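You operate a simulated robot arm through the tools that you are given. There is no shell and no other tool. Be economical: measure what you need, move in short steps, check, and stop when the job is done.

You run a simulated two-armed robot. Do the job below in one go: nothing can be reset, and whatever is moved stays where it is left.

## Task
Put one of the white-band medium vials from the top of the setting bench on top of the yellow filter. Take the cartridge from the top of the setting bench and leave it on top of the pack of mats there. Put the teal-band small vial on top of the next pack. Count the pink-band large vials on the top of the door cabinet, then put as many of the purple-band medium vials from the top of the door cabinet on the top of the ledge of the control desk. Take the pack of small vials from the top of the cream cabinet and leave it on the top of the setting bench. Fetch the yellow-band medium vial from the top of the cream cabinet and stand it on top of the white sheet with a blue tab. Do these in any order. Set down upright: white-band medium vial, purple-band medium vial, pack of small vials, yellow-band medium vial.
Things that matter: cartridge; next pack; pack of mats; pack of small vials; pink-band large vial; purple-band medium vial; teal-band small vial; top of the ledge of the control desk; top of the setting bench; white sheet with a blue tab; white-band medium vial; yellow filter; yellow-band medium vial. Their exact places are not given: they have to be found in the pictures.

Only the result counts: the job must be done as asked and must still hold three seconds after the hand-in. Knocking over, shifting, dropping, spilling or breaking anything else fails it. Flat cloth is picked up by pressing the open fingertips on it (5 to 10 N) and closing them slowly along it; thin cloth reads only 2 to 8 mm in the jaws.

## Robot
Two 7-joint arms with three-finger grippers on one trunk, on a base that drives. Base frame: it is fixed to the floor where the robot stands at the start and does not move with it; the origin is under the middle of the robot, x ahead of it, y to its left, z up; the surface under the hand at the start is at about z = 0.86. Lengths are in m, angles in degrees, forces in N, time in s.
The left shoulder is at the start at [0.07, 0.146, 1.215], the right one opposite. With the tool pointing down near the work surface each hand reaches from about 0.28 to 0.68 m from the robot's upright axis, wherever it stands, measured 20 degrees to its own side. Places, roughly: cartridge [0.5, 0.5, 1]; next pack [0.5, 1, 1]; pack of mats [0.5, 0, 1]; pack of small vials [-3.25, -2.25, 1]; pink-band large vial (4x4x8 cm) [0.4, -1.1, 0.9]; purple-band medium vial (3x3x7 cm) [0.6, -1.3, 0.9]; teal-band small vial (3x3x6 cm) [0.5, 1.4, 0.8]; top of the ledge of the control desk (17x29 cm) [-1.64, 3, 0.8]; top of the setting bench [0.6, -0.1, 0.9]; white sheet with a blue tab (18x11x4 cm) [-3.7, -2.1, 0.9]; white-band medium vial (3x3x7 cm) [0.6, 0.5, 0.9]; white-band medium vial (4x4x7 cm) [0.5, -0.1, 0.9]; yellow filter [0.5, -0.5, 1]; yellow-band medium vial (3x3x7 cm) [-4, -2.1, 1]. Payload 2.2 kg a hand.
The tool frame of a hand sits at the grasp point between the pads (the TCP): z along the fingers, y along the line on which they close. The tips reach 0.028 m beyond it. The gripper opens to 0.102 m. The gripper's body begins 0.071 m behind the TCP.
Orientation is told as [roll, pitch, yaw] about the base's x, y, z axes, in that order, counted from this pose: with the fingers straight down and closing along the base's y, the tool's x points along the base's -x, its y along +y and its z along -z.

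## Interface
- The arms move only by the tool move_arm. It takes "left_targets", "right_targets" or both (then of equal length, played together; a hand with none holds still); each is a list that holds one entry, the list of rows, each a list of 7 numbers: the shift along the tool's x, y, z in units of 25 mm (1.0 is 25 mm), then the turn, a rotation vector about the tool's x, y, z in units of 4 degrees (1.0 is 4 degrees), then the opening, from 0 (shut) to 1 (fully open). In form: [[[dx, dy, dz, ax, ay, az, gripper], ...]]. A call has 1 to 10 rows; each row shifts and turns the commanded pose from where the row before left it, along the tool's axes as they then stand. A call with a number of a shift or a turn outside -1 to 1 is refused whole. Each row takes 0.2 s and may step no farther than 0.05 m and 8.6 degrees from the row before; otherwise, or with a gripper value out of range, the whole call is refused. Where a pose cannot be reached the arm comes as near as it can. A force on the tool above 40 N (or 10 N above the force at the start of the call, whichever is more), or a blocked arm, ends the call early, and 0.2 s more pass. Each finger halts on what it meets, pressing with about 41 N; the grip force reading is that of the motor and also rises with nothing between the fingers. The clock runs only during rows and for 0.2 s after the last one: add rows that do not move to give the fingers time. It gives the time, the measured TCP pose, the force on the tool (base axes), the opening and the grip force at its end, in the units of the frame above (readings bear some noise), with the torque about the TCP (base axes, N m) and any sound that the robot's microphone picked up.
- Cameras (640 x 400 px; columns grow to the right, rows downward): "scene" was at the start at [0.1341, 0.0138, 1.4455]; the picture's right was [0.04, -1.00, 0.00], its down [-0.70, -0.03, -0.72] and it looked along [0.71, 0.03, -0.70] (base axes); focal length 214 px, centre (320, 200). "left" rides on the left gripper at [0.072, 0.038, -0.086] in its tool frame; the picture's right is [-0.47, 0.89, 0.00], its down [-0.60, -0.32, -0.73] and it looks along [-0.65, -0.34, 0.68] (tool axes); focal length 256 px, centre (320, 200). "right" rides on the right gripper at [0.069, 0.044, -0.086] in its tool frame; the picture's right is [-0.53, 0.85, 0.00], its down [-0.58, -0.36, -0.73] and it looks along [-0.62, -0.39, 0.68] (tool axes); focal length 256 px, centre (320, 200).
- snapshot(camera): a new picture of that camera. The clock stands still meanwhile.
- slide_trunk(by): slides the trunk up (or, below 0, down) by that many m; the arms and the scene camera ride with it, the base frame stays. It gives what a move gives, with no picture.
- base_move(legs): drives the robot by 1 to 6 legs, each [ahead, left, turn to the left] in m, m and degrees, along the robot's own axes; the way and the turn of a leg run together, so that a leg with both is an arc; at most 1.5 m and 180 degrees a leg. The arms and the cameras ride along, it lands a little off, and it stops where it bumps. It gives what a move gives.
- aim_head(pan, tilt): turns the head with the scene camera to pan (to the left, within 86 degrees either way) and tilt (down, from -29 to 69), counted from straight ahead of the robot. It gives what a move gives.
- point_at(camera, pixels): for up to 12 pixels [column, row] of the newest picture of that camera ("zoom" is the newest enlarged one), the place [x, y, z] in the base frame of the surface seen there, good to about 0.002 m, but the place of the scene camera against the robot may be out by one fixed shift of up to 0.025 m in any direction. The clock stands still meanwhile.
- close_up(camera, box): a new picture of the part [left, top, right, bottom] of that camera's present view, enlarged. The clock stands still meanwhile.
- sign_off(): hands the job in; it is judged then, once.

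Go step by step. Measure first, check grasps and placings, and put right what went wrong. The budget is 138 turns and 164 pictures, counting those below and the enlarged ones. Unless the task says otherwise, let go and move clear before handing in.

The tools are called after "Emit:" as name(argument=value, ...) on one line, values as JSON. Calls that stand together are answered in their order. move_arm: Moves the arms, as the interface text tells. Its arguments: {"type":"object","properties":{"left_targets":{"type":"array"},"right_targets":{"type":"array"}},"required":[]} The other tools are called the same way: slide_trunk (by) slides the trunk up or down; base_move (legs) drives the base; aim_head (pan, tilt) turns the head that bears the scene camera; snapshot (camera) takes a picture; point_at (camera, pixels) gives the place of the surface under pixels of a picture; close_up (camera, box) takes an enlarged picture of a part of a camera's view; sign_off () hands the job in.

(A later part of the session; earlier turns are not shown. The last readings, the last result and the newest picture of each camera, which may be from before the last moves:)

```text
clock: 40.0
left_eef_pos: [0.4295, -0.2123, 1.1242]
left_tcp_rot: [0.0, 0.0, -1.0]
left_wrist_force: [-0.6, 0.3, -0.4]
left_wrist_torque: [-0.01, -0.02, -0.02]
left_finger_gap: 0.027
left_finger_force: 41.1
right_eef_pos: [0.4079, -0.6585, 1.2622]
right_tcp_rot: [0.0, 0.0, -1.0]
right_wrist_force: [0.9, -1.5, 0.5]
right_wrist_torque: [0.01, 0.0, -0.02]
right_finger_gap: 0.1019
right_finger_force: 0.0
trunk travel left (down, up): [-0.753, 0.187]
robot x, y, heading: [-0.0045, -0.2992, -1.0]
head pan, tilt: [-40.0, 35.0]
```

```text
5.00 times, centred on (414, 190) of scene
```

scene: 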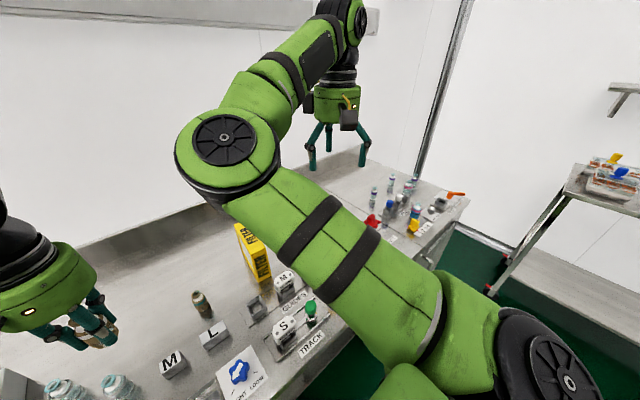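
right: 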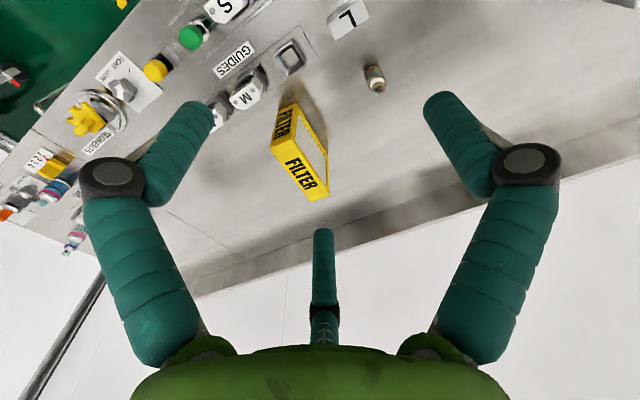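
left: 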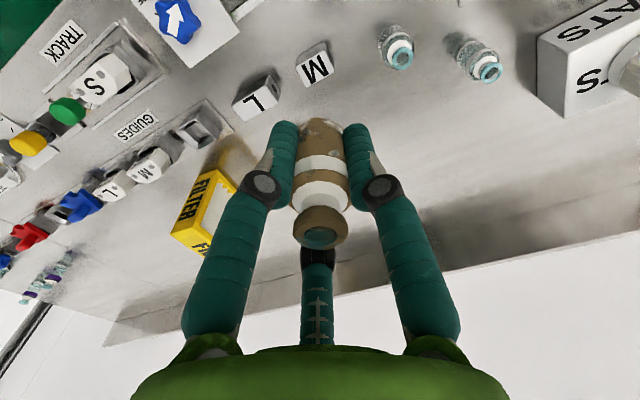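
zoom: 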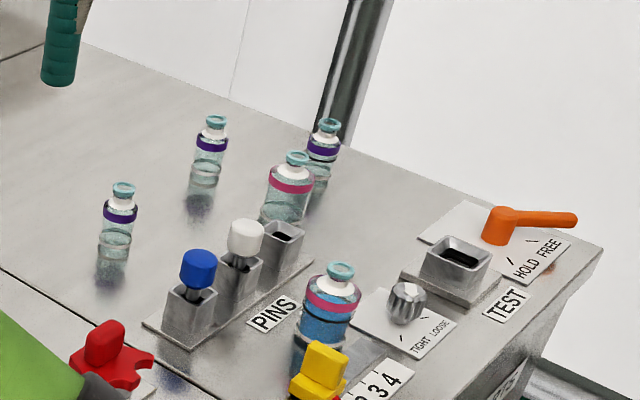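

The filter stands on edge, top z≈0.99, a narrow strip around y≈-0.49, x 0.53–0.65. Two pink vials and three purple ones show on the cabinet so far. Drive right 0.25 and measure the filter top closely.

Emit:
base_move(legs=[[0, -0.25, 1]])

Emit:
aim_head(pan=0, tilt=45)

Emit:
snapshot(camera="left")

Emit:
snapshot(camera="scene")

```text
clock: 41.8
left_eef_pos: [0.4255, -0.4498, 1.1238]
left_tcp_rot: [-0.1, 0.0, 0.1]
left_wrist_force: [0.0, -0.9, 0.2]
left_wrist_torque: [-0.05, -0.01, 0.01]
left_finger_gap: 0.0264
left_finger_force: 41.0
right_eef_pos: [0.4117, -0.8964, 1.2637]
right_tcp_rot: [-0.1, 0.1, 0.1]
right_wrist_force: [-0.9, 0.7, 0.1]
right_wrist_torque: [-0.03, -0.03, -0.03]
right_finger_gap: 0.1019
right_finger_force: 0.1
trunk travel left (down, up): [-0.753, 0.187]
robot x, y, heading: [-0.0126, -0.5479, 0.0]
head pan, tilt: [-40.0, 35.0]
```

```text
clock: 42.9
left_eef_pos: [0.4247, -0.4505, 1.1246]
left_tcp_rot: [-0.1, 0.0, 0.3]
left_wrist_force: [0.4, 0.1, -0.1]
left_wrist_torque: [0.03, 0.02, -0.01]
left_finger_gap: 0.0266
left_finger_force: 40.9
right_eef_pos: [0.4123, -0.8976, 1.2622]
right_tcp_rot: [-0.1, -0.1, 0.1]
right_wrist_force: [-0.6, 0.4, 0.1]
right_wrist_torque: [-0.01, -0.01, 0.0]
right_finger_gap: 0.1017
right_finger_force: 0.0
trunk travel left (down, up): [-0.753, 0.187]
robot x, y, heading: [-0.0102, -0.5466, -0.2]
head pan, tilt: [0.0, 45.0]
```

```text
134 pictures are left
```

left: 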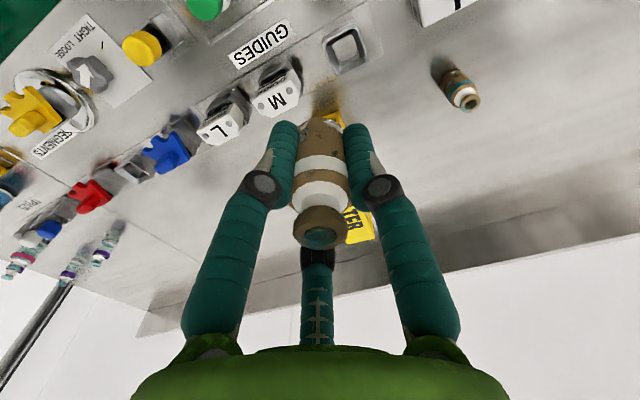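

```text
133 pictures are left
```

scene: 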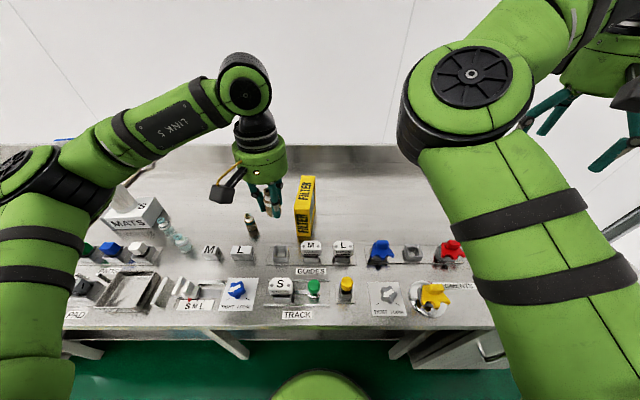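

Zoom on the filter in the scene and sample its top; also sample the visible yellow corner in the left camera to calibrate the shift.

Emit:
close_up(camera="scene", box=[270, 165, 350, 215])

Emit:
point_at(camera="left", pixels=[[356, 215], [350, 241], [372, 236], [362, 215], [463, 90], [470, 100], [322, 113]])

Emit:
point_at(camera="zoom", pixels=[[252, 98], [360, 92], [212, 360], [330, 375], [290, 230], [270, 375], [308, 94], [345, 230], [235, 230]])

```text
8.00 times, centred on (310, 190) of scene
```

zoom: 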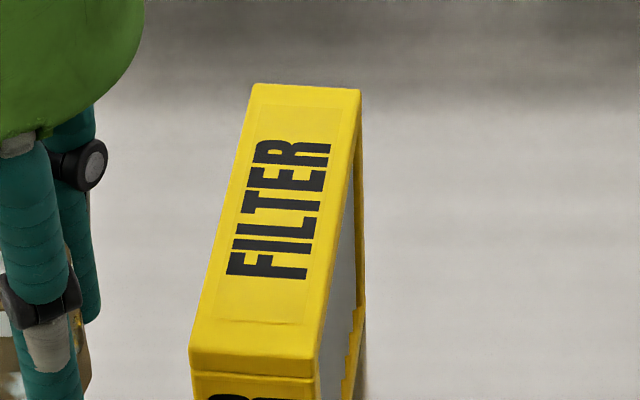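

```text
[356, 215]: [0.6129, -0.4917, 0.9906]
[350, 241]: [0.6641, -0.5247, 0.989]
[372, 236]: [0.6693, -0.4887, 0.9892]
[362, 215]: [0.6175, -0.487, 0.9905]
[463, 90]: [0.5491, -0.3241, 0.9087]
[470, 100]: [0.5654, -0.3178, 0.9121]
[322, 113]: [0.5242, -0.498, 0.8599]
```

```text
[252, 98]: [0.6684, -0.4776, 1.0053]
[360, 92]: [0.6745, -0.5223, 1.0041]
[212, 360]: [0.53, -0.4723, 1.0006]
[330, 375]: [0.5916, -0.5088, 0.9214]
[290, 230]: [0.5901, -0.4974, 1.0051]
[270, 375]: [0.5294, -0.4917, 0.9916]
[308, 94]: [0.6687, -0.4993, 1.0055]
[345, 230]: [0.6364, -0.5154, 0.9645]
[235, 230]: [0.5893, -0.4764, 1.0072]
```

Filter top: centre ≈(0.597,-0.4995), 0.045 wide, z=0.990. Move the vial above it.

Emit:
move_arm(left_targets=[[[-0.85, -0.25, 0, 0, 0, 0, 0.15], [-0.85, -0.25, 0, 0, 0, 0, 0.15], [-0.85, -0.25, 0, 0, 0, 0, 0.15], [-0.85, -0.25, 0, 0, 0, 0, 0.15], [-0.85, -0.25, 0, 0, 0, 0, 0.15], [-0.85, -0.25, 0, 0, 0, 0, 0.15], [-0.85, -0.25, 0, 0, 0, 0, 0.15], [-0.85, -0.25, 0, 0, 0, 0, 0.15], [0, 0, 0.9, 0, 0, 0, 0.15], [0, 0, 0.9, 0, 0, 0, 0.15]]])

Emit:
move_arm(left_targets=[[[0, 0, 0.6, 0, 0, 0, 0.15], [0, 0, 0, 0, 0, 0, 0.15], [0, 0, 0, 0, 0, 0, 0.15]]])

Emit:
snapshot(camera="left")

Emit:
close_up(camera="scene", box=[270, 145, 366, 205])

```text
clock: 45.0
left_eef_pos: [0.5967, -0.4987, 1.0792]
left_tcp_rot: [-0.1, 0.0, 0.1]
left_wrist_force: [0.2, -0.1, -0.2]
left_wrist_torque: [0.0, 0.01, 0.0]
left_finger_gap: 0.0267
left_finger_force: 41.2
right_eef_pos: [0.4135, -0.8972, 1.2623]
right_tcp_rot: [-0.1, 0.0, 0.1]
right_wrist_force: [-0.4, 0.5, 0.6]
right_wrist_torque: [-0.02, 0.02, -0.02]
right_finger_gap: 0.1021
right_finger_force: 0.1
trunk travel left (down, up): [-0.753, 0.187]
robot x, y, heading: [-0.0083, -0.5512, 0.1]
head pan, tilt: [0.0, 45.0]
```

```text
clock: 45.9
left_eef_pos: [0.5962, -0.4997, 1.0649]
left_tcp_rot: [0.0, 0.0, 0.1]
left_wrist_force: [0.0, -0.5, -0.6]
left_wrist_torque: [0.0, -0.02, 0.0]
left_finger_gap: 0.0266
left_finger_force: 41.0
right_eef_pos: [0.4118, -0.8984, 1.2622]
right_tcp_rot: [0.0, 0.0, 0.1]
right_wrist_force: [-0.1, -0.3, 0.9]
right_wrist_torque: [-0.01, 0.01, -0.01]
right_finger_gap: 0.1018
right_finger_force: 0.0
trunk travel left (down, up): [-0.753, 0.187]
robot x, y, heading: [-0.0113, -0.5447, 0.1]
head pan, tilt: [0.0, 45.0]
```

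```text
131 pictures are left
```

left: 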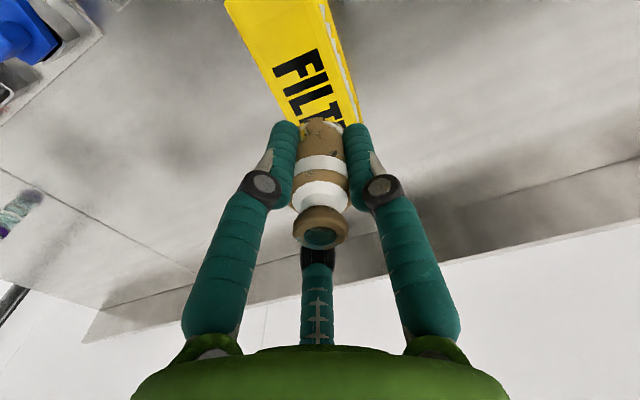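

```text
6.67 times, centred on (318, 175) of scene
```

zoom: 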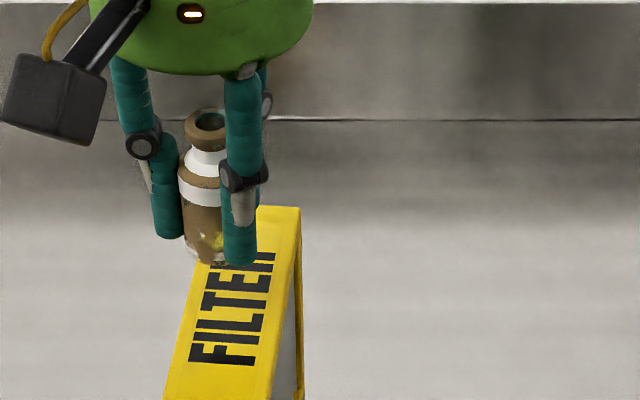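

Check the filter's edges near the vial in the left picture.

Emit:
point_at(camera="left", pixels=[[258, 50], [336, 50], [275, 82], [345, 82], [290, 112], [351, 105], [310, 110]])

```text
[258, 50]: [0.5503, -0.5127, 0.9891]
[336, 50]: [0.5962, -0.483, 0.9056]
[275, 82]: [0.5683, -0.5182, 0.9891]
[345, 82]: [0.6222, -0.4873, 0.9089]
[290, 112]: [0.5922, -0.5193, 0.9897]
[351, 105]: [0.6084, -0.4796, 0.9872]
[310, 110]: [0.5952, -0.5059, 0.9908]
```

Centre at x≈0.6 is y≈-0.500; aligned. Lower to contact.

Emit:
move_arm(left_targets=[[[0, 0, 0.5, 0, 0, 0, 0.15], [0, 0, 0.5, 0, 0, 0, 0.15], [0, 0, 0.3, 0, 0, 0, 0.15], [0, 0, 0.1, 0, 0, 0, 0.15], [0, 0, 0.08, 0, 0, 0, 0.15], [0, 0, 0, 0, 0, 0, 0.15]]])

```text
clock: 47.2
left_eef_pos: [0.5945, -0.4997, 1.027]
left_tcp_rot: [0.0, 0.1, 0.1]
left_wrist_force: [-0.2, 0.1, -0.7]
left_wrist_torque: [0.0, 0.04, -0.01]
left_finger_gap: 0.0268
left_finger_force: 41.1
right_eef_pos: [0.4122, -0.8973, 1.2614]
right_tcp_rot: [-0.1, -0.1, 0.0]
right_wrist_force: [0.0, -0.7, -0.4]
right_wrist_torque: [-0.02, 0.0, -0.01]
right_finger_gap: 0.1023
right_finger_force: 0.1
trunk travel left (down, up): [-0.753, 0.187]
robot x, y, heading: [-0.0098, -0.5511, -0.0]
head pan, tilt: [0.0, 45.0]
```

Emit:
move_arm(left_targets=[[[0, 0, 0.06, 0, 0, 0, 0.15], [0, 0, 0.05, 0, 0, 0, 0.15], [0, 0, 0, 0, 0, 0, 0.15]]])

```text
clock: 48.0
left_eef_pos: [0.5952, -0.5019, 1.0254]
left_tcp_rot: [-0.2, -0.2, 0.2]
left_wrist_force: [2.8, -0.1, 10.1]
left_wrist_torque: [0.04, -0.1, -0.01]
left_finger_gap: 0.0266
left_finger_force: 41.5
right_eef_pos: [0.4105, -0.8981, 1.2631]
right_tcp_rot: [0.0, 0.0, -0.1]
right_wrist_force: [-0.9, -1.1, -0.3]
right_wrist_torque: [0.0, 0.0, 0.0]
right_finger_gap: 0.102
right_finger_force: 0.1
trunk travel left (down, up): [-0.753, 0.187]
robot x, y, heading: [-0.0103, -0.5475, -0.0]
head pan, tilt: [0.0, 45.0]
```

Contact (+10 N). Release gently and rise.

Emit:
move_arm(left_targets=[[[0, 0, -0.03, 0, 0, 0, 0.3], [0, 0, 0, 0, 0, 0, 0.4], [0, 0, 0, 0, 0, 0, 0.55], [0, 0, 0, 0, 0, 0, 0.6], [0, 0, -0.5, 0, 0, 0, 0.6], [0, 0, -0.9, 0, 0, 0, 0.6], [0, 0, -0.9, 0, 0, 0, 0.6], [0, 0, -0.9, 0, 0, 0, 0.6], [0.3, 0, -0.6, 0, 0, 0, 0.8], [0, 0, 0, 0, 0, 0, 1]]])

Emit:
close_up(camera="scene", box=[240, 115, 368, 195])

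```text
clock: 50.2
left_eef_pos: [0.5869, -0.5002, 1.1198]
left_tcp_rot: [0.0, 0.0, 0.2]
left_wrist_force: [0.5, 0.0, -0.5]
left_wrist_torque: [0.02, 0.02, -0.04]
left_finger_gap: 0.1018
left_finger_force: 0.1
right_eef_pos: [0.4113, -0.8984, 1.2619]
right_tcp_rot: [-0.1, 0.0, 0.1]
right_wrist_force: [0.2, 0.4, 0.1]
right_wrist_torque: [0.01, -0.03, 0.01]
right_finger_gap: 0.102
right_finger_force: 0.0
trunk travel left (down, up): [-0.753, 0.187]
robot x, y, heading: [-0.0082, -0.5456, 0.2]
head pan, tilt: [0.0, 45.0]
```

```text
5.00 times, centred on (304, 155) of scene
```

zoom: 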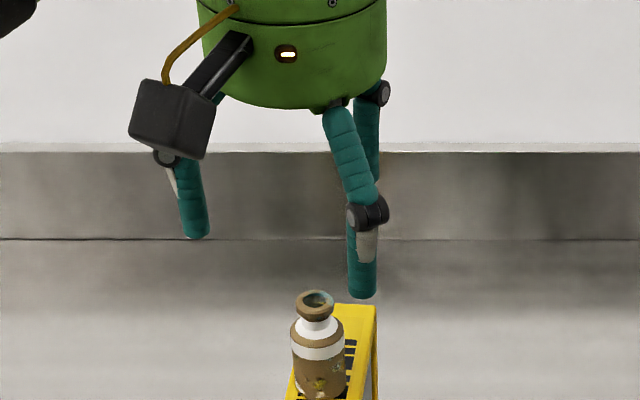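

The white-band vial stands on the filter. Retract the left hand and drive to the door cabinet.

Emit:
move_arm(left_targets=[[[0.5, 0, -0.8, 0, 0, 0, 1], [0.9, 0, -0.8, 0, 0, 0, 1], [0.9, 0, -0.4, 0, 0, 0, 1], [0.9, 0, 0, 0, 0, 0, 1], [0.9, 0, 0, 0, 0, 0, 1], [0.9, 0, 0, 0, 0, 0, 1], [0.9, 0, 0, 0, 0, 0, 1], [0, 0, 0, 0, 0, 0, 1]]])

Emit:
base_move(legs=[[0, -0.5, 0]])

Emit:
aim_head(pan=-8, tilt=48)

Emit:
snapshot(camera="scene")

Emit:
snapshot(camera="right")

Emit:
snapshot(camera="left")

```text
clock: 52.0
left_eef_pos: [0.4396, -0.5018, 1.1706]
left_tcp_rot: [0.0, 0.0, 0.2]
left_wrist_force: [0.0, 0.4, -0.3]
left_wrist_torque: [-0.02, 0.01, 0.01]
left_finger_gap: 0.1019
left_finger_force: 0.1
right_eef_pos: [0.4126, -0.8973, 1.2618]
right_tcp_rot: [0.1, 0.0, 0.1]
right_wrist_force: [-0.7, 0.6, 0.0]
right_wrist_torque: [0.0, 0.01, 0.0]
right_finger_gap: 0.1021
right_finger_force: 0.0
trunk travel left (down, up): [-0.753, 0.187]
robot x, y, heading: [-0.0079, -0.545, -0.3]
head pan, tilt: [0.0, 45.0]
```

```text
clock: 55.0
left_eef_pos: [0.43, -0.9988, 1.1693]
left_tcp_rot: [0.1, -0.1, 0.0]
left_wrist_force: [0.1, -0.4, -0.4]
left_wrist_torque: [0.02, 0.01, -0.04]
left_finger_gap: 0.1021
left_finger_force: 0.1
right_eef_pos: [0.399, -1.3959, 1.2629]
right_tcp_rot: [0.0, 0.0, -0.2]
right_wrist_force: [0.3, 0.2, -0.1]
right_wrist_torque: [0.0, 0.04, 0.03]
right_finger_gap: 0.1018
right_finger_force: 0.0
trunk travel left (down, up): [-0.753, 0.187]
robot x, y, heading: [-0.0197, -1.0405, -0.3]
head pan, tilt: [0.0, 45.0]
```

```text
clock: 55.7
left_eef_pos: [0.4279, -0.998, 1.1703]
left_tcp_rot: [0.0, 0.0, 0.0]
left_wrist_force: [0.5, 0.4, -0.4]
left_wrist_torque: [0.01, -0.01, 0.01]
left_finger_gap: 0.102
left_finger_force: 0.1
right_eef_pos: [0.3979, -1.3952, 1.2631]
right_tcp_rot: [0.1, 0.1, -0.1]
right_wrist_force: [-0.1, 0.4, 0.3]
right_wrist_torque: [-0.02, 0.02, -0.02]
right_finger_gap: 0.1022
right_finger_force: 0.2
trunk travel left (down, up): [-0.753, 0.187]
robot x, y, heading: [-0.021, -1.0449, -0.2]
head pan, tilt: [-8.0, 48.0]
```

```text
128 pictures are left
```

scene: 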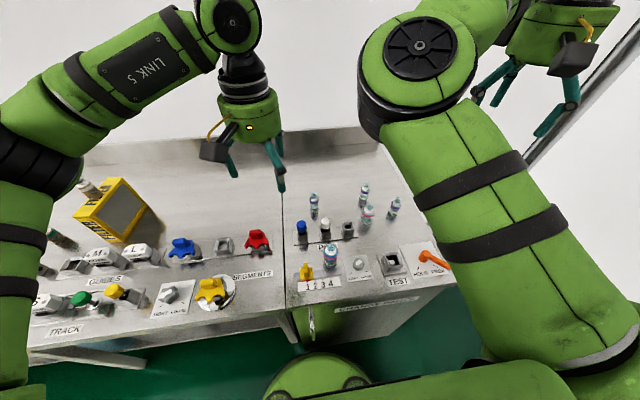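

```text
127 pictures are left
```

right: 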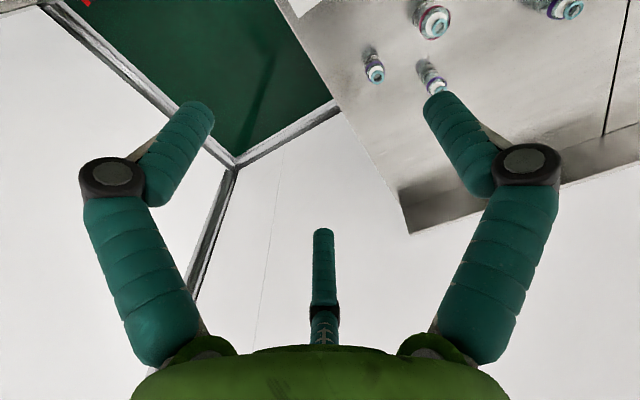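

```text
126 pictures are left
```

left: 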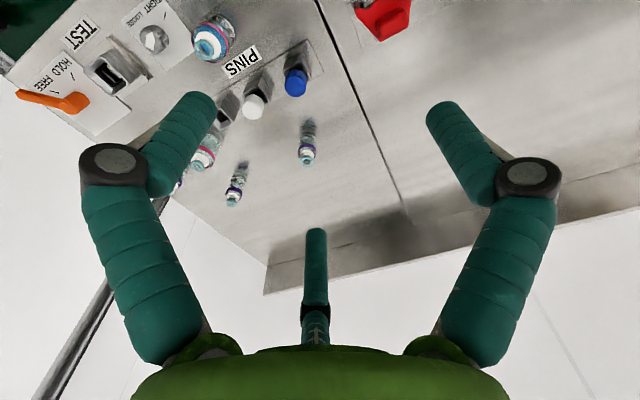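

Emit:
close_up(camera="scene", box=[288, 175, 432, 265])

Emit:
close_up(camera="left", box=[150, 10, 350, 220])

Emit:
close_up(camera="right", box=[320, 0, 624, 190])

Emit:
point_at(camera="left", pixels=[[307, 152], [234, 193], [203, 156], [212, 42], [230, 202], [302, 158], [305, 140], [240, 220]])

Emit:
point_at(camera="right", pixels=[[375, 72], [435, 82], [435, 20], [570, 8], [380, 110], [372, 60], [432, 72]])

```text
4.44 times, centred on (360, 220) of scene
```

zoom: 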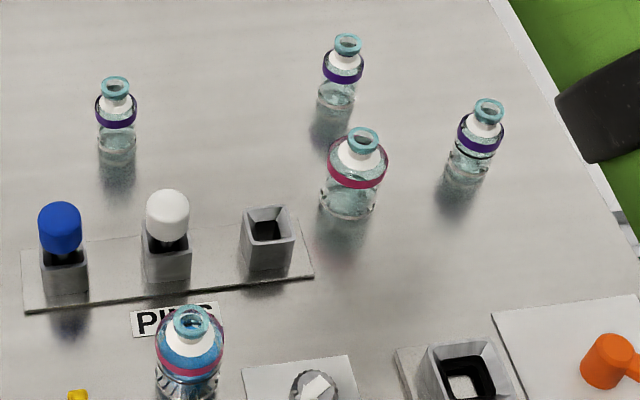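

```text
1.90 times, centred on (250, 115) of left
```

zoom: 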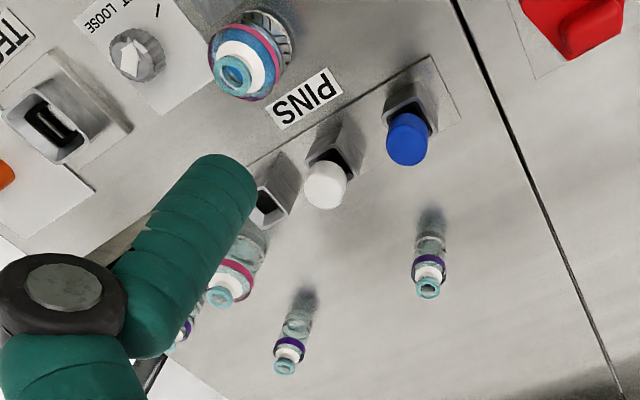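

```text
2.11 times, centred on (472, 95) of right
```

zoom: 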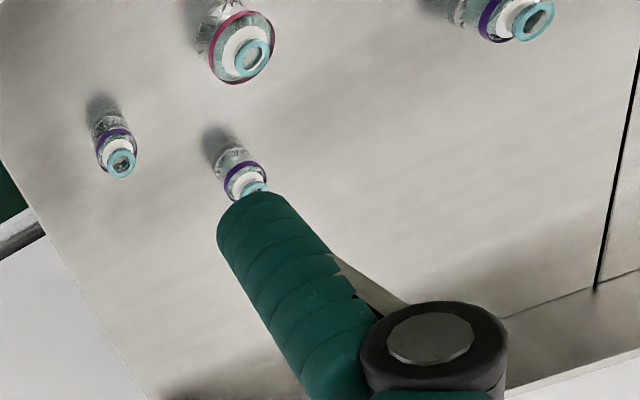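

```text
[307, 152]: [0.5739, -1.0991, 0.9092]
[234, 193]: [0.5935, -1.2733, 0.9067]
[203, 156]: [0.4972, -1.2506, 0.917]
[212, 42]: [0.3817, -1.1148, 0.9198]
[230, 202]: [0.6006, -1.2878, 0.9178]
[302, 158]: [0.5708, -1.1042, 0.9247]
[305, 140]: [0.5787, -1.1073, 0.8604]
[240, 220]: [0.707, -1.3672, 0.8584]
```

```text
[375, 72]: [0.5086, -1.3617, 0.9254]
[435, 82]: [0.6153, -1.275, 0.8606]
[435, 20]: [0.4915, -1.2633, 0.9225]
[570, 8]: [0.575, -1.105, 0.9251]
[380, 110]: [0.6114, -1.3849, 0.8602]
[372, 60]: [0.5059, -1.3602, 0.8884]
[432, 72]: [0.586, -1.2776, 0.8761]
```

Two pink-band vials show at scene-zoom (352,170) and (190,350), three purple ones at (117,120), (341,75), (480,135). Check heights to confirm large/medium sizes.

Emit:
point_at(camera="zoom", pixels=[[239, 58], [267, 52], [250, 72], [110, 162], [132, 160], [118, 176], [251, 189], [520, 25], [526, 36], [260, 187], [229, 52]])

Emit:
point_at(camera="left", pixels=[[198, 41], [213, 48], [200, 50], [194, 161], [204, 165], [196, 170], [232, 202], [236, 205], [207, 54], [309, 161]])

Emit:
point_at(camera="scene", pixels=[[370, 204], [369, 201], [331, 246], [331, 243], [314, 196], [366, 184], [397, 199]])

```text
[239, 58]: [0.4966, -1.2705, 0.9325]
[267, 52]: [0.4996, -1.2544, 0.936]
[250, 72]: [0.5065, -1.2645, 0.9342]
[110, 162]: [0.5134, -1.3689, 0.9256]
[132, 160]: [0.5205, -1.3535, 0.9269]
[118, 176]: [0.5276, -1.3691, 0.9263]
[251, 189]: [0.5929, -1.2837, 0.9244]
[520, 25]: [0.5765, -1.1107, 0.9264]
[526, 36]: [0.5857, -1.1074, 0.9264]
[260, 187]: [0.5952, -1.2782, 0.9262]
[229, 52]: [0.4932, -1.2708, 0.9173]
```

```text
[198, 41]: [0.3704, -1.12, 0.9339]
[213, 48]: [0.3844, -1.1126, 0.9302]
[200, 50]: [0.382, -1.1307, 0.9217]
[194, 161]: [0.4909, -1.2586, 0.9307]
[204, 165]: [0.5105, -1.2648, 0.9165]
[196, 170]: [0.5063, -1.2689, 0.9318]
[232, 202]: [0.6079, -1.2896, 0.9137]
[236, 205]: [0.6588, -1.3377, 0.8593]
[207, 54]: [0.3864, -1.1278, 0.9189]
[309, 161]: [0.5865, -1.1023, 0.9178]
```

```text
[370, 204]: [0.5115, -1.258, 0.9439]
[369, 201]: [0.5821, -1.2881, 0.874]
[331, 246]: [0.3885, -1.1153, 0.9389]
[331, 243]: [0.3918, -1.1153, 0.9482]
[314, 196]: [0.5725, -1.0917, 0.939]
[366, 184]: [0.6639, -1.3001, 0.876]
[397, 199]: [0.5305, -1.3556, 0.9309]
```

Both pink vials are 7.5 cm tall (large): count = 2. I'll take purple #1 (~0.578,-1.106) with the left hand and #2 (~0.517,-1.362) with the right; first move above them.

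Emit:
move_arm(left_targets=[[[-0.8, -0.7, 0, 0, 0, 0, 1], [-0.8, -0.7, 0, 0, 0, 0, 1], [-0.8, -0.7, 0, 0, 0, 0, 1], [-0.8, -0.7, 0, 0, 0, 0, 1], [-0.8, -0.7, 0.8, 0, 0, 0, 1], [-0.8, -0.7, 0.8, 0, 0, 0, 1], [-0.8, 0, 0.8, 0, 0, 0, 1], [0, 0, 0.8, 0, 0, 0, 1], [0, 0, 0.8, 0, 0, 0, 1], [0, 0, 0.8, 0, 0, 0, 1]]], right_targets=[[[-0.5, 0.15, 0.6, 0, 0, 0, 1], [-0.5, 0.15, 0.9, 0, 0, 0, 1], [-0.5, 0.15, 0.9, 0, 0, 0, 1], [-0.5, 0.15, 0.9, 0, 0, 0, 1], [-0.5, 0.15, 0.9, 0, 0, 0, 1], [-0.5, 0.15, 0.9, 0, 0, 0, 1], [-0.5, 0.15, 0.9, 0, 0, 0, 1], [-0.5, 0.15, 0.9, 0, 0, 0, 1], [-0.5, 0.15, 0.8, 0, 0, 0, 1], [0, 0, 0.8, 0, 0, 0, 1]]])

Emit:
snapshot(camera="left")

Emit:
snapshot(camera="right")

```text
clock: 57.9
left_eef_pos: [0.5512, -1.0979, 1.0603]
left_tcp_rot: [-0.1, 0.0, 0.0]
left_wrist_force: [-0.1, -0.5, 0.4]
left_wrist_torque: [0.0, -0.02, -0.01]
left_finger_gap: 0.1017
left_finger_force: 0.0
left hand out of reach, approached as far as the arm can: row 7
right_eef_pos: [0.5145, -1.3627, 1.0499]
right_tcp_rot: [-0.1, 0.1, -0.2]
right_wrist_force: [-0.1, 0.1, 0.7]
right_wrist_torque: [-0.02, -0.01, 0.0]
right_finger_gap: 0.1022
right_finger_force: 0.0
right hand out of reach, approached as far as the arm can: row 3
trunk travel left (down, up): [-0.753, 0.187]
robot x, y, heading: [-0.0193, -1.0404, -0.3]
head pan, tilt: [-8.0, 48.0]
```

```text
122 pictures are left
```

left: 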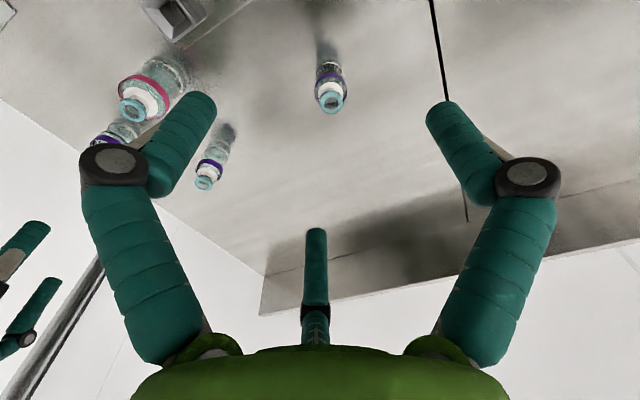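

```text
121 pictures are left
```

right: 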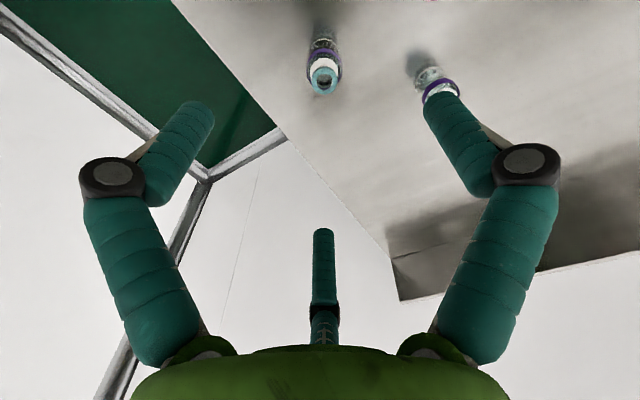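

Targets appear at left (331,97) and right (323,75). Measure body and cap edges.

Emit:
point_at(camera="left", pixels=[[322, 106], [341, 106], [331, 111], [317, 88], [345, 84], [329, 70], [331, 93]])

Emit:
point_at(camera="right", pixels=[[313, 84], [334, 84], [323, 93], [309, 62], [340, 62], [321, 45], [323, 72]])

```text
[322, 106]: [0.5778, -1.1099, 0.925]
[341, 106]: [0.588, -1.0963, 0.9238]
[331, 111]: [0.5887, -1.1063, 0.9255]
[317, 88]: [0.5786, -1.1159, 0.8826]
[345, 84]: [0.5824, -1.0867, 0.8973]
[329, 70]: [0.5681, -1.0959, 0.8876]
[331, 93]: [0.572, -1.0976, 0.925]
```

```text
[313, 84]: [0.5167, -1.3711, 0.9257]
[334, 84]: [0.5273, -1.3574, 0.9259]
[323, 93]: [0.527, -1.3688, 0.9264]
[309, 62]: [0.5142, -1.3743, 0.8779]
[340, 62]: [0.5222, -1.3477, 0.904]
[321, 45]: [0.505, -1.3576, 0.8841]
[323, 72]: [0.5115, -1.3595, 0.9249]
```

Centres ≈(0.5805,-1.102) and (0.5185,-1.3645). Descend both to z≈0.8955.

Emit:
move_arm(left_targets=[[[-0.6, -0.16, 0, 0, 0, 0, 0.65], [-0.57, 0, 0.5, 0, 0, 0, 0.65], [0, 0, 0.9, 0, 0, 0, 0.65], [0, 0, 0.9, 0, 0, 0, 0.65], [0, 0, 0.9, 0, 0, 0, 0.65], [0, 0, 0.9, 0, 0, 0, 0.65], [0, 0, 0.9, 0, 0, 0, 0.65], [0, 0, 0.9, 0, 0, 0, 0.65], [0, 0, 0.7, 0, 0, 0, 0.65], [0, 0, 0, 0, 0, 0, 0.65]]], right_targets=[[[-0.16, -0.07, 0, 0, 0, 0, 0.65], [0, 0, 0.1, 0, 0, 0, 0.65], [0, 0, 0.9, 0, 0, 0, 0.65], [0, 0, 0.9, 0, 0, 0, 0.65], [0, 0, 0.9, 0, 0, 0, 0.65], [0, 0, 0.9, 0, 0, 0, 0.65], [0, 0, 0.9, 0, 0, 0, 0.65], [0, 0, 0.9, 0, 0, 0, 0.65], [0, 0, 0.68, 0, 0, 0, 0.65], [0, 0, 0, 0, 0, 0, 0.65]]])

Emit:
snapshot(camera="left")

Emit:
snapshot(camera="right")

```text
clock: 60.1
left_eef_pos: [0.5584, -1.0956, 0.9018]
left_tcp_rot: [0.0, 0.0, 0.0]
left_wrist_force: [-0.1, -0.1, -0.2]
left_wrist_torque: [0.0, -0.01, -0.02]
left_finger_gap: 0.0664
left_finger_force: 0.1
left hand out of reach, approached as far as the arm can: row 1, 2, 3, 8, 9
right_eef_pos: [0.517, -1.3645, 0.8946]
right_tcp_rot: [0.0, -0.2, -0.1]
right_wrist_force: [0.1, -0.6, -0.8]
right_wrist_torque: [0.03, 0.0, 0.01]
right_finger_gap: 0.0662
right_finger_force: 0.1
trunk travel left (down, up): [-0.753, 0.187]
robot x, y, heading: [-0.0221, -1.0472, -0.0]
head pan, tilt: [-8.0, 48.0]
```

```text
120 pictures are left
```

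left: 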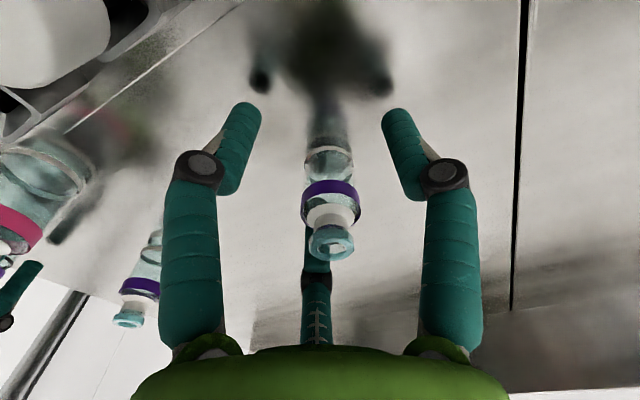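

```text
119 pictures are left
```

right: 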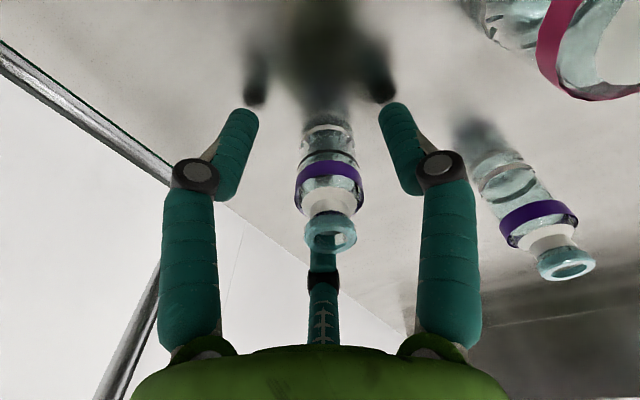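

The right hand is centred; the left hand fell ~22 mm short in x (reach limit). Close and lift the right; raise the left, then nudge the base ahead.

Emit:
move_arm(left_targets=[[[0, 0, -0.9, 0, 0, 0, 0.65], [0, 0, -0.9, 0, 0, 0, 0.65], [0, 0, -0.9, 0, 0, 0, 0.65], [0, 0, -0.9, 0, 0, 0, 0.65], [0, 0, -0.9, 0, 0, 0, 0.65], [0.6, 0, 0, 0, 0, 0, 0.65], [0.6, 0, 0, 0, 0, 0, 0.65], [0.6, 0, 0, 0, 0, 0, 0.65], [0, 0, 0, 0, 0, 0, 0.65], [0, 0, 0, 0, 0, 0, 0.65]]], right_targets=[[[0, 0, 0, 0, 0, 0, 0.4], [0, 0, 0, 0, 0, 0, 0.15], [0, 0, 0, 0, 0, 0, 0.15], [0, 0, -0.5, 0, 0, 0, 0.15], [0, 0, -0.9, 0, 0, 0, 0.15], [0, 0, -0.9, 0, 0, 0, 0.15], [0, 0, -0.9, 0, 0, 0, 0.15], [0, 0, -0.9, 0, 0, 0, 0.15], [0, 0, -0.9, 0, 0, 0, 0.15], [0, 0, -0.9, 0, 0, 0, 0.15]]])

Emit:
base_move(legs=[[0.05, -0.03, 0]])

Emit:
snapshot(camera="left")

```text
clock: 62.3
left_eef_pos: [0.513, -1.0957, 1.0163]
left_tcp_rot: [0.0, 0.0, 0.0]
left_wrist_force: [-0.1, -0.4, 0.2]
left_wrist_torque: [-0.01, -0.02, 0.01]
left_finger_gap: 0.0662
left_finger_force: 0.0
right_eef_pos: [0.5164, -1.3651, 1.0445]
right_tcp_rot: [-0.1, -0.1, -0.2]
right_wrist_force: [0.1, 0.1, 0.1]
right_wrist_torque: [0.02, -0.01, 0.0]
right_finger_gap: 0.0266
right_finger_force: 40.8
trunk travel left (down, up): [-0.753, 0.187]
robot x, y, heading: [-0.025, -1.0449, -0.0]
head pan, tilt: [-8.0, 48.0]
```

```text
clock: 63.0
left_eef_pos: [0.5134, -1.0972, 1.0175]
left_tcp_rot: [-0.1, 0.0, 0.2]
left_wrist_force: [0.3, 1.2, 0.7]
left_wrist_torque: [-0.01, -0.03, 0.02]
left_finger_gap: 0.0664
left_finger_force: 0.0
right_eef_pos: [0.5169, -1.3654, 1.045]
right_tcp_rot: [0.0, 0.0, 0.2]
right_wrist_force: [0.1, -0.1, -0.1]
right_wrist_torque: [0.02, -0.03, 0.0]
right_finger_gap: 0.0267
right_finger_force: 41.2
trunk travel left (down, up): [-0.753, 0.187]
robot x, y, heading: [-0.0226, -1.0426, 0.1]
head pan, tilt: [-8.0, 48.0]
stopped in leg 1: the robot was blocked; the commanded pose is now the measured one
```

```text
118 pictures are left
```

left: 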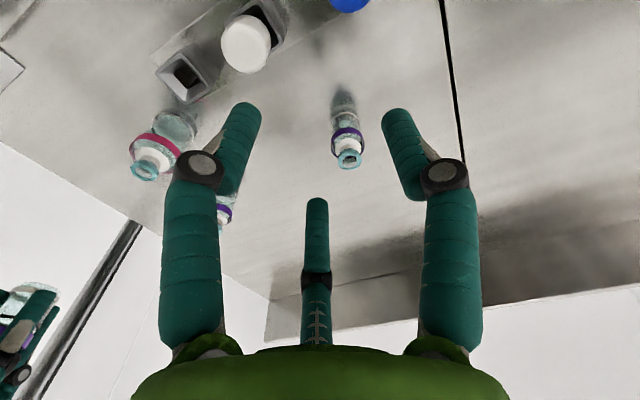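

The base is blocked ahead by the cabinet. I'd shift right for better left reach; first check clearance on the right.

Emit:
aim_head(pan=-75, tilt=25)

Emit:
snapshot(camera="scene")

Emit:
point_at(camera="scene", pixels=[[450, 200], [500, 200], [550, 200], [600, 200], [400, 250], [500, 280], [600, 300], [450, 150], [560, 120], [400, 120]])

```text
clock: 64.3
left_eef_pos: [0.5121, -1.0954, 1.0169]
left_tcp_rot: [0.0, -0.1, 0.2]
left_wrist_force: [-0.5, -0.8, 0.3]
left_wrist_torque: [0.0, 0.02, 0.0]
left_finger_gap: 0.0664
left_finger_force: 0.0
right_eef_pos: [0.5176, -1.3643, 1.0442]
right_tcp_rot: [0.0, -0.1, 0.1]
right_wrist_force: [-0.8, 0.2, 0.0]
right_wrist_torque: [-0.01, -0.02, 0.02]
right_finger_gap: 0.0269
right_finger_force: 41.0
trunk travel left (down, up): [-0.753, 0.187]
robot x, y, heading: [-0.0199, -1.0419, 0.2]
head pan, tilt: [-75.0, 25.0]
```

```text
117 pictures are left
```

scene: 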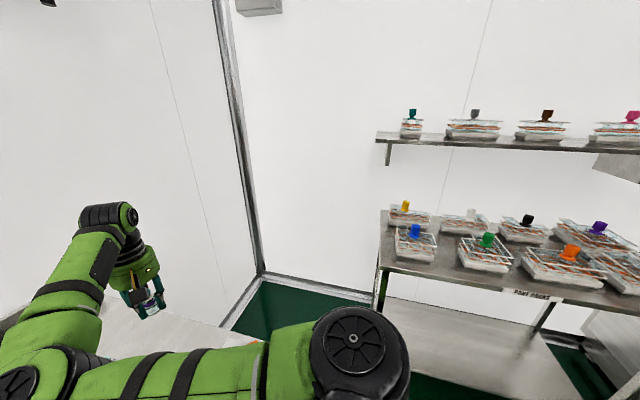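

```text
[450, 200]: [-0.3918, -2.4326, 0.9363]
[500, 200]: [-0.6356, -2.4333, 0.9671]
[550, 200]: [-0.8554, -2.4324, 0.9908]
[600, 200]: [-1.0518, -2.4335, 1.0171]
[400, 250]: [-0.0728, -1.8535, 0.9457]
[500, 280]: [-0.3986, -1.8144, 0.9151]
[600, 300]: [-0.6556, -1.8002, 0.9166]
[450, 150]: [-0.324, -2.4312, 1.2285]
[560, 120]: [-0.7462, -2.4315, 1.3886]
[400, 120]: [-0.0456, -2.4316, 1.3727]
```

Clear: the rack begins at y≈-1.75. Move right 0.15 and re-measure with the left hand.

Emit:
base_move(legs=[[0, -0.16, 0]])

Emit:
move_arm(left_targets=[[[0, 0.9, -0.6, 0, 0, 0, 0.65], [0, 0.9, -0.5, 0, 0, 0, 0.65], [0, 0.9, -0.5, 0, 0, 0, 0.65], [0, 0.9, 0, 0, 0, 0, 0.65], [0, 0.9, 0, 0, 0, 0, 0.65], [-0.8, 0.9, 0, 0, 0, 0, 0.65], [-0.8, 0.7, 0, 0, 0, 0, 0.65], [-0.8, 0, 0, 0, 0, 0, 0.65], [0, 0, 0, 0, 0, 0, 0.65]]])

Emit:
snapshot(camera="left")

```text
clock: 65.8
left_eef_pos: [0.5129, -1.2537, 1.0162]
left_tcp_rot: [-0.1, -0.1, 0.3]
left_wrist_force: [0.2, 0.8, 0.5]
left_wrist_torque: [0.0, -0.02, -0.02]
left_finger_gap: 0.0663
left_finger_force: 0.1
right_eef_pos: [0.5168, -1.5236, 1.0452]
right_tcp_rot: [-0.1, 0.1, 0.1]
right_wrist_force: [0.5, -0.8, 0.3]
right_wrist_torque: [-0.03, -0.03, -0.01]
right_finger_gap: 0.0269
right_finger_force: 40.6
trunk travel left (down, up): [-0.753, 0.187]
robot x, y, heading: [-0.0216, -1.1986, 0.1]
head pan, tilt: [-75.0, 25.0]
```

```text
clock: 67.8
left_eef_pos: [0.5724, -1.1008, 1.0546]
left_tcp_rot: [-0.1, 0.0, 0.2]
left_wrist_force: [0.5, -0.5, 0.1]
left_wrist_torque: [0.0, 0.01, -0.02]
left_finger_gap: 0.0661
left_finger_force: 0.0
right_eef_pos: [0.5168, -1.5247, 1.0442]
right_tcp_rot: [-0.1, 0.0, -0.1]
right_wrist_force: [0.2, -0.1, -0.4]
right_wrist_torque: [-0.01, 0.01, 0.0]
right_finger_gap: 0.0266
right_finger_force: 41.2
trunk travel left (down, up): [-0.753, 0.187]
robot x, y, heading: [-0.0222, -1.2059, 0.3]
head pan, tilt: [-75.0, 25.0]
```

```text
116 pictures are left
```

left: 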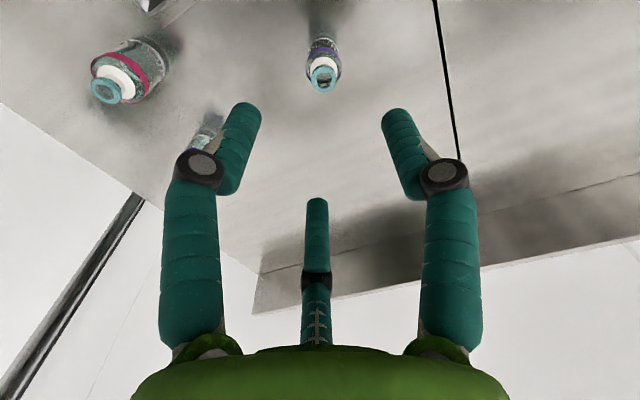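

Vial (323,77) is nearly on the tool axis. Descend to 0.896 and check.

Emit:
move_arm(left_targets=[[[-0.3, -0.03, 0.5, 0, 0, 0, 0.65], [0, 0, 0.9, 0, 0, 0, 0.65], [0, 0, 0.9, 0, 0, 0, 0.65], [0, 0, 0.9, 0, 0, 0, 0.65], [0, 0, 0.9, 0, 0, 0, 0.65], [0, 0, 0.9, 0, 0, 0, 0.65], [0, 0, 0.9, 0, 0, 0, 0.65], [0, 0, 0.42, 0, 0, 0, 0.65], [0, 0, 0, 0, 0, 0, 0.65]]])

Emit:
snapshot(camera="left")

```text
clock: 69.8
left_eef_pos: [0.5813, -1.1026, 0.8982]
left_tcp_rot: [0.0, 0.0, 0.2]
left_wrist_force: [-0.1, 0.2, -0.3]
left_wrist_torque: [0.03, 0.03, 0.01]
left_finger_gap: 0.0664
left_finger_force: 0.0
right_eef_pos: [0.5172, -1.524, 1.0436]
right_tcp_rot: [0.0, 0.0, 0.1]
right_wrist_force: [0.3, -0.6, 0.4]
right_wrist_torque: [0.05, 0.0, 0.03]
right_finger_gap: 0.0271
right_finger_force: 40.4
trunk travel left (down, up): [-0.753, 0.187]
robot x, y, heading: [-0.0196, -1.2059, -0.1]
head pan, tilt: [-75.0, 25.0]
```

```text
115 pictures are left
```

left: 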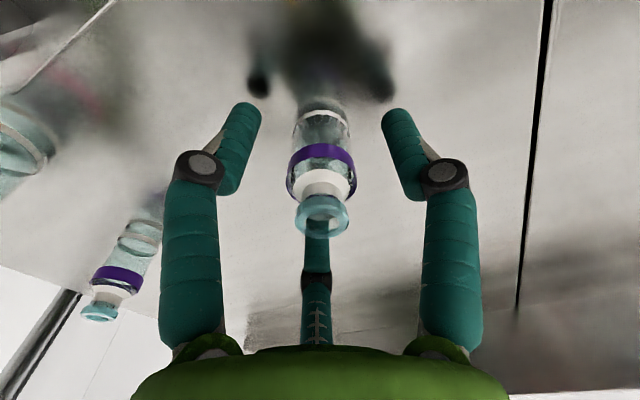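

Centred. Close, lift, and pull both hands back to carry height.

Emit:
move_arm(left_targets=[[[0, 0, 0, 0, 0, 0, 0.4], [0, 0, 0, 0, 0, 0, 0.15], [0, 0, 0, 0, 0, 0, 0.15], [0, 0, -0.5, 0, 0, 0, 0.15], [0, 0, -0.9, 0, 0, 0, 0.15], [0, 0, -0.9, 0, 0, 0, 0.15], [0, 0, -0.9, 0, 0, 0, 0.15], [0, 0, -0.9, 0, 0, 0, 0.15], [0, 0, -0.9, 0, 0, 0, 0.15], [0, 0, -0.9, 0, 0, 0, 0.15]]])

Emit:
move_arm(left_targets=[[[0.8, 0, -0.8, 0, 0, 0, 0.15], [0.9, 0, -0.8, 0, 0, 0, 0.15], [0.9, 0, -0.8, 0, 0, 0, 0.15], [0.9, 0, -0.8, 0, 0, 0, 0.15], [0.9, 0, -0.8, 0, 0, 0, 0.15], [0.9, 0, 0, 0, 0, 0, 0.15], [0.7, 0, 0, 0, 0, 0, 0.15], [0, 0, 0, 0, 0, 0, 0.15]]], right_targets=[[[0, 0.5, -0.8, 0, 0, 0, 0.15], [0.5, 0.5, -0.8, 0, 0, 0, 0.15], [0.5, 0.5, -0.8, 0, 0, 0, 0.15], [0.5, 0.5, -0.8, 0, 0, 0, 0.15], [0.5, 0.5, -0.8, 0, 0, 0, 0.15], [0.5, 0, 0, 0, 0, 0, 0.15], [0.5, 0, 0, 0, 0, 0, 0.15], [0, 0, 0, 0, 0, 0, 0.15]]])

Emit:
snapshot(camera="left")

Emit:
snapshot(camera="right")

```text
clock: 72.0
left_eef_pos: [0.5803, -1.1014, 1.0468]
left_tcp_rot: [0.0, 0.1, 0.3]
left_wrist_force: [-0.2, -0.4, 0.0]
left_wrist_torque: [-0.03, -0.02, 0.01]
left_finger_gap: 0.0266
left_finger_force: 41.9
right_eef_pos: [0.5174, -1.5257, 1.0439]
right_tcp_rot: [0.0, 0.0, 0.1]
right_wrist_force: [-0.1, 0.4, 0.5]
right_wrist_torque: [-0.01, 0.0, -0.02]
right_finger_gap: 0.0266
right_finger_force: 41.0
trunk travel left (down, up): [-0.753, 0.187]
robot x, y, heading: [-0.0236, -1.2029, -0.1]
head pan, tilt: [-75.0, 25.0]
```

```text
clock: 73.8
left_eef_pos: [0.4304, -1.106, 1.1473]
left_tcp_rot: [0.0, 0.1, 0.2]
left_wrist_force: [0.4, 0.1, -0.4]
left_wrist_torque: [-0.01, 0.01, -0.03]
left_finger_gap: 0.027
left_finger_force: 41.0
right_eef_pos: [0.5, -1.5155, 1.1239]
right_tcp_rot: [0.0, -0.1, 0.2]
right_wrist_force: [0.6, -0.2, 0.4]
right_wrist_torque: [0.03, 0.02, -0.02]
right_finger_gap: 0.0268
right_finger_force: 40.9
right hand out of reach, approached as far as the arm can: row 2, 3, 4, 5, 6, 7
trunk travel left (down, up): [-0.753, 0.187]
robot x, y, heading: [-0.022, -1.2042, -0.1]
head pan, tilt: [-75.0, 25.0]
```

```text
114 pictures are left
```

left: 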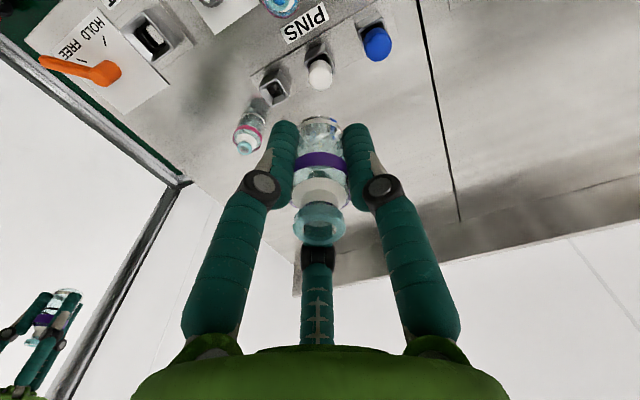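

```text
113 pictures are left
```

right: 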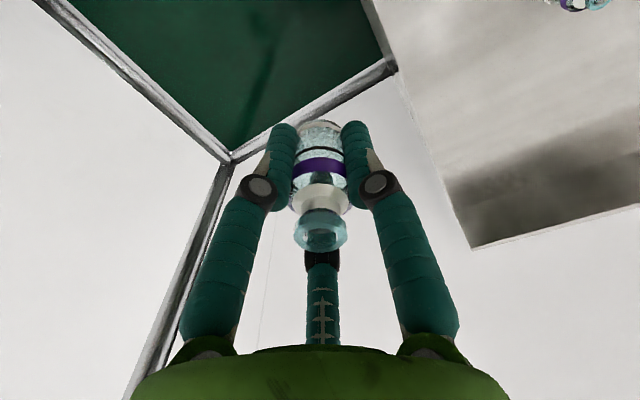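

Both purple vials are held. Back off 0.25 and drive left, then look toward the control desk.

Emit:
base_move(legs=[[-0.25, 0, 0], [0, 1.3, 0]])

Emit:
aim_head(pan=80, tilt=20)

Emit:
snapshot(camera="scene")

```text
clock: 81.7
left_eef_pos: [0.1873, 0.1934, 1.1464]
left_tcp_rot: [-0.1, 0.0, -0.2]
left_wrist_force: [-0.3, -0.5, -0.7]
left_wrist_torque: [-0.02, 0.04, -0.01]
left_finger_gap: 0.0267
left_finger_force: 41.5
right_eef_pos: [0.2549, -0.2166, 1.1248]
right_tcp_rot: [0.0, 0.1, -0.3]
right_wrist_force: [-0.4, 0.5, -1.2]
right_wrist_torque: [-0.01, 0.01, 0.01]
right_finger_gap: 0.0266
right_finger_force: 41.0
trunk travel left (down, up): [-0.753, 0.187]
robot x, y, heading: [-0.2666, 0.0972, -0.7]
head pan, tilt: [-75.0, 25.0]
```

```text
clock: 84.1
left_eef_pos: [0.1857, 0.1937, 1.1469]
left_tcp_rot: [0.0, 0.0, -0.2]
left_wrist_force: [-0.3, -0.2, -0.7]
left_wrist_torque: [0.03, -0.03, 0.01]
left_finger_gap: 0.0268
left_finger_force: 41.1
right_eef_pos: [0.2542, -0.2162, 1.1234]
right_tcp_rot: [0.0, 0.0, -0.3]
right_wrist_force: [0.4, -0.4, -0.4]
right_wrist_torque: [-0.02, -0.01, 0.0]
right_finger_gap: 0.0267
right_finger_force: 40.8
trunk travel left (down, up): [-0.753, 0.187]
robot x, y, heading: [-0.2644, 0.0967, -0.4]
head pan, tilt: [80.0, 20.0]
```

```text
112 pictures are left
```

scene: 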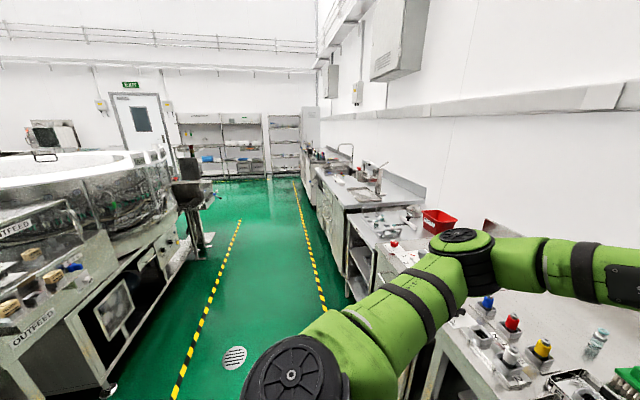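

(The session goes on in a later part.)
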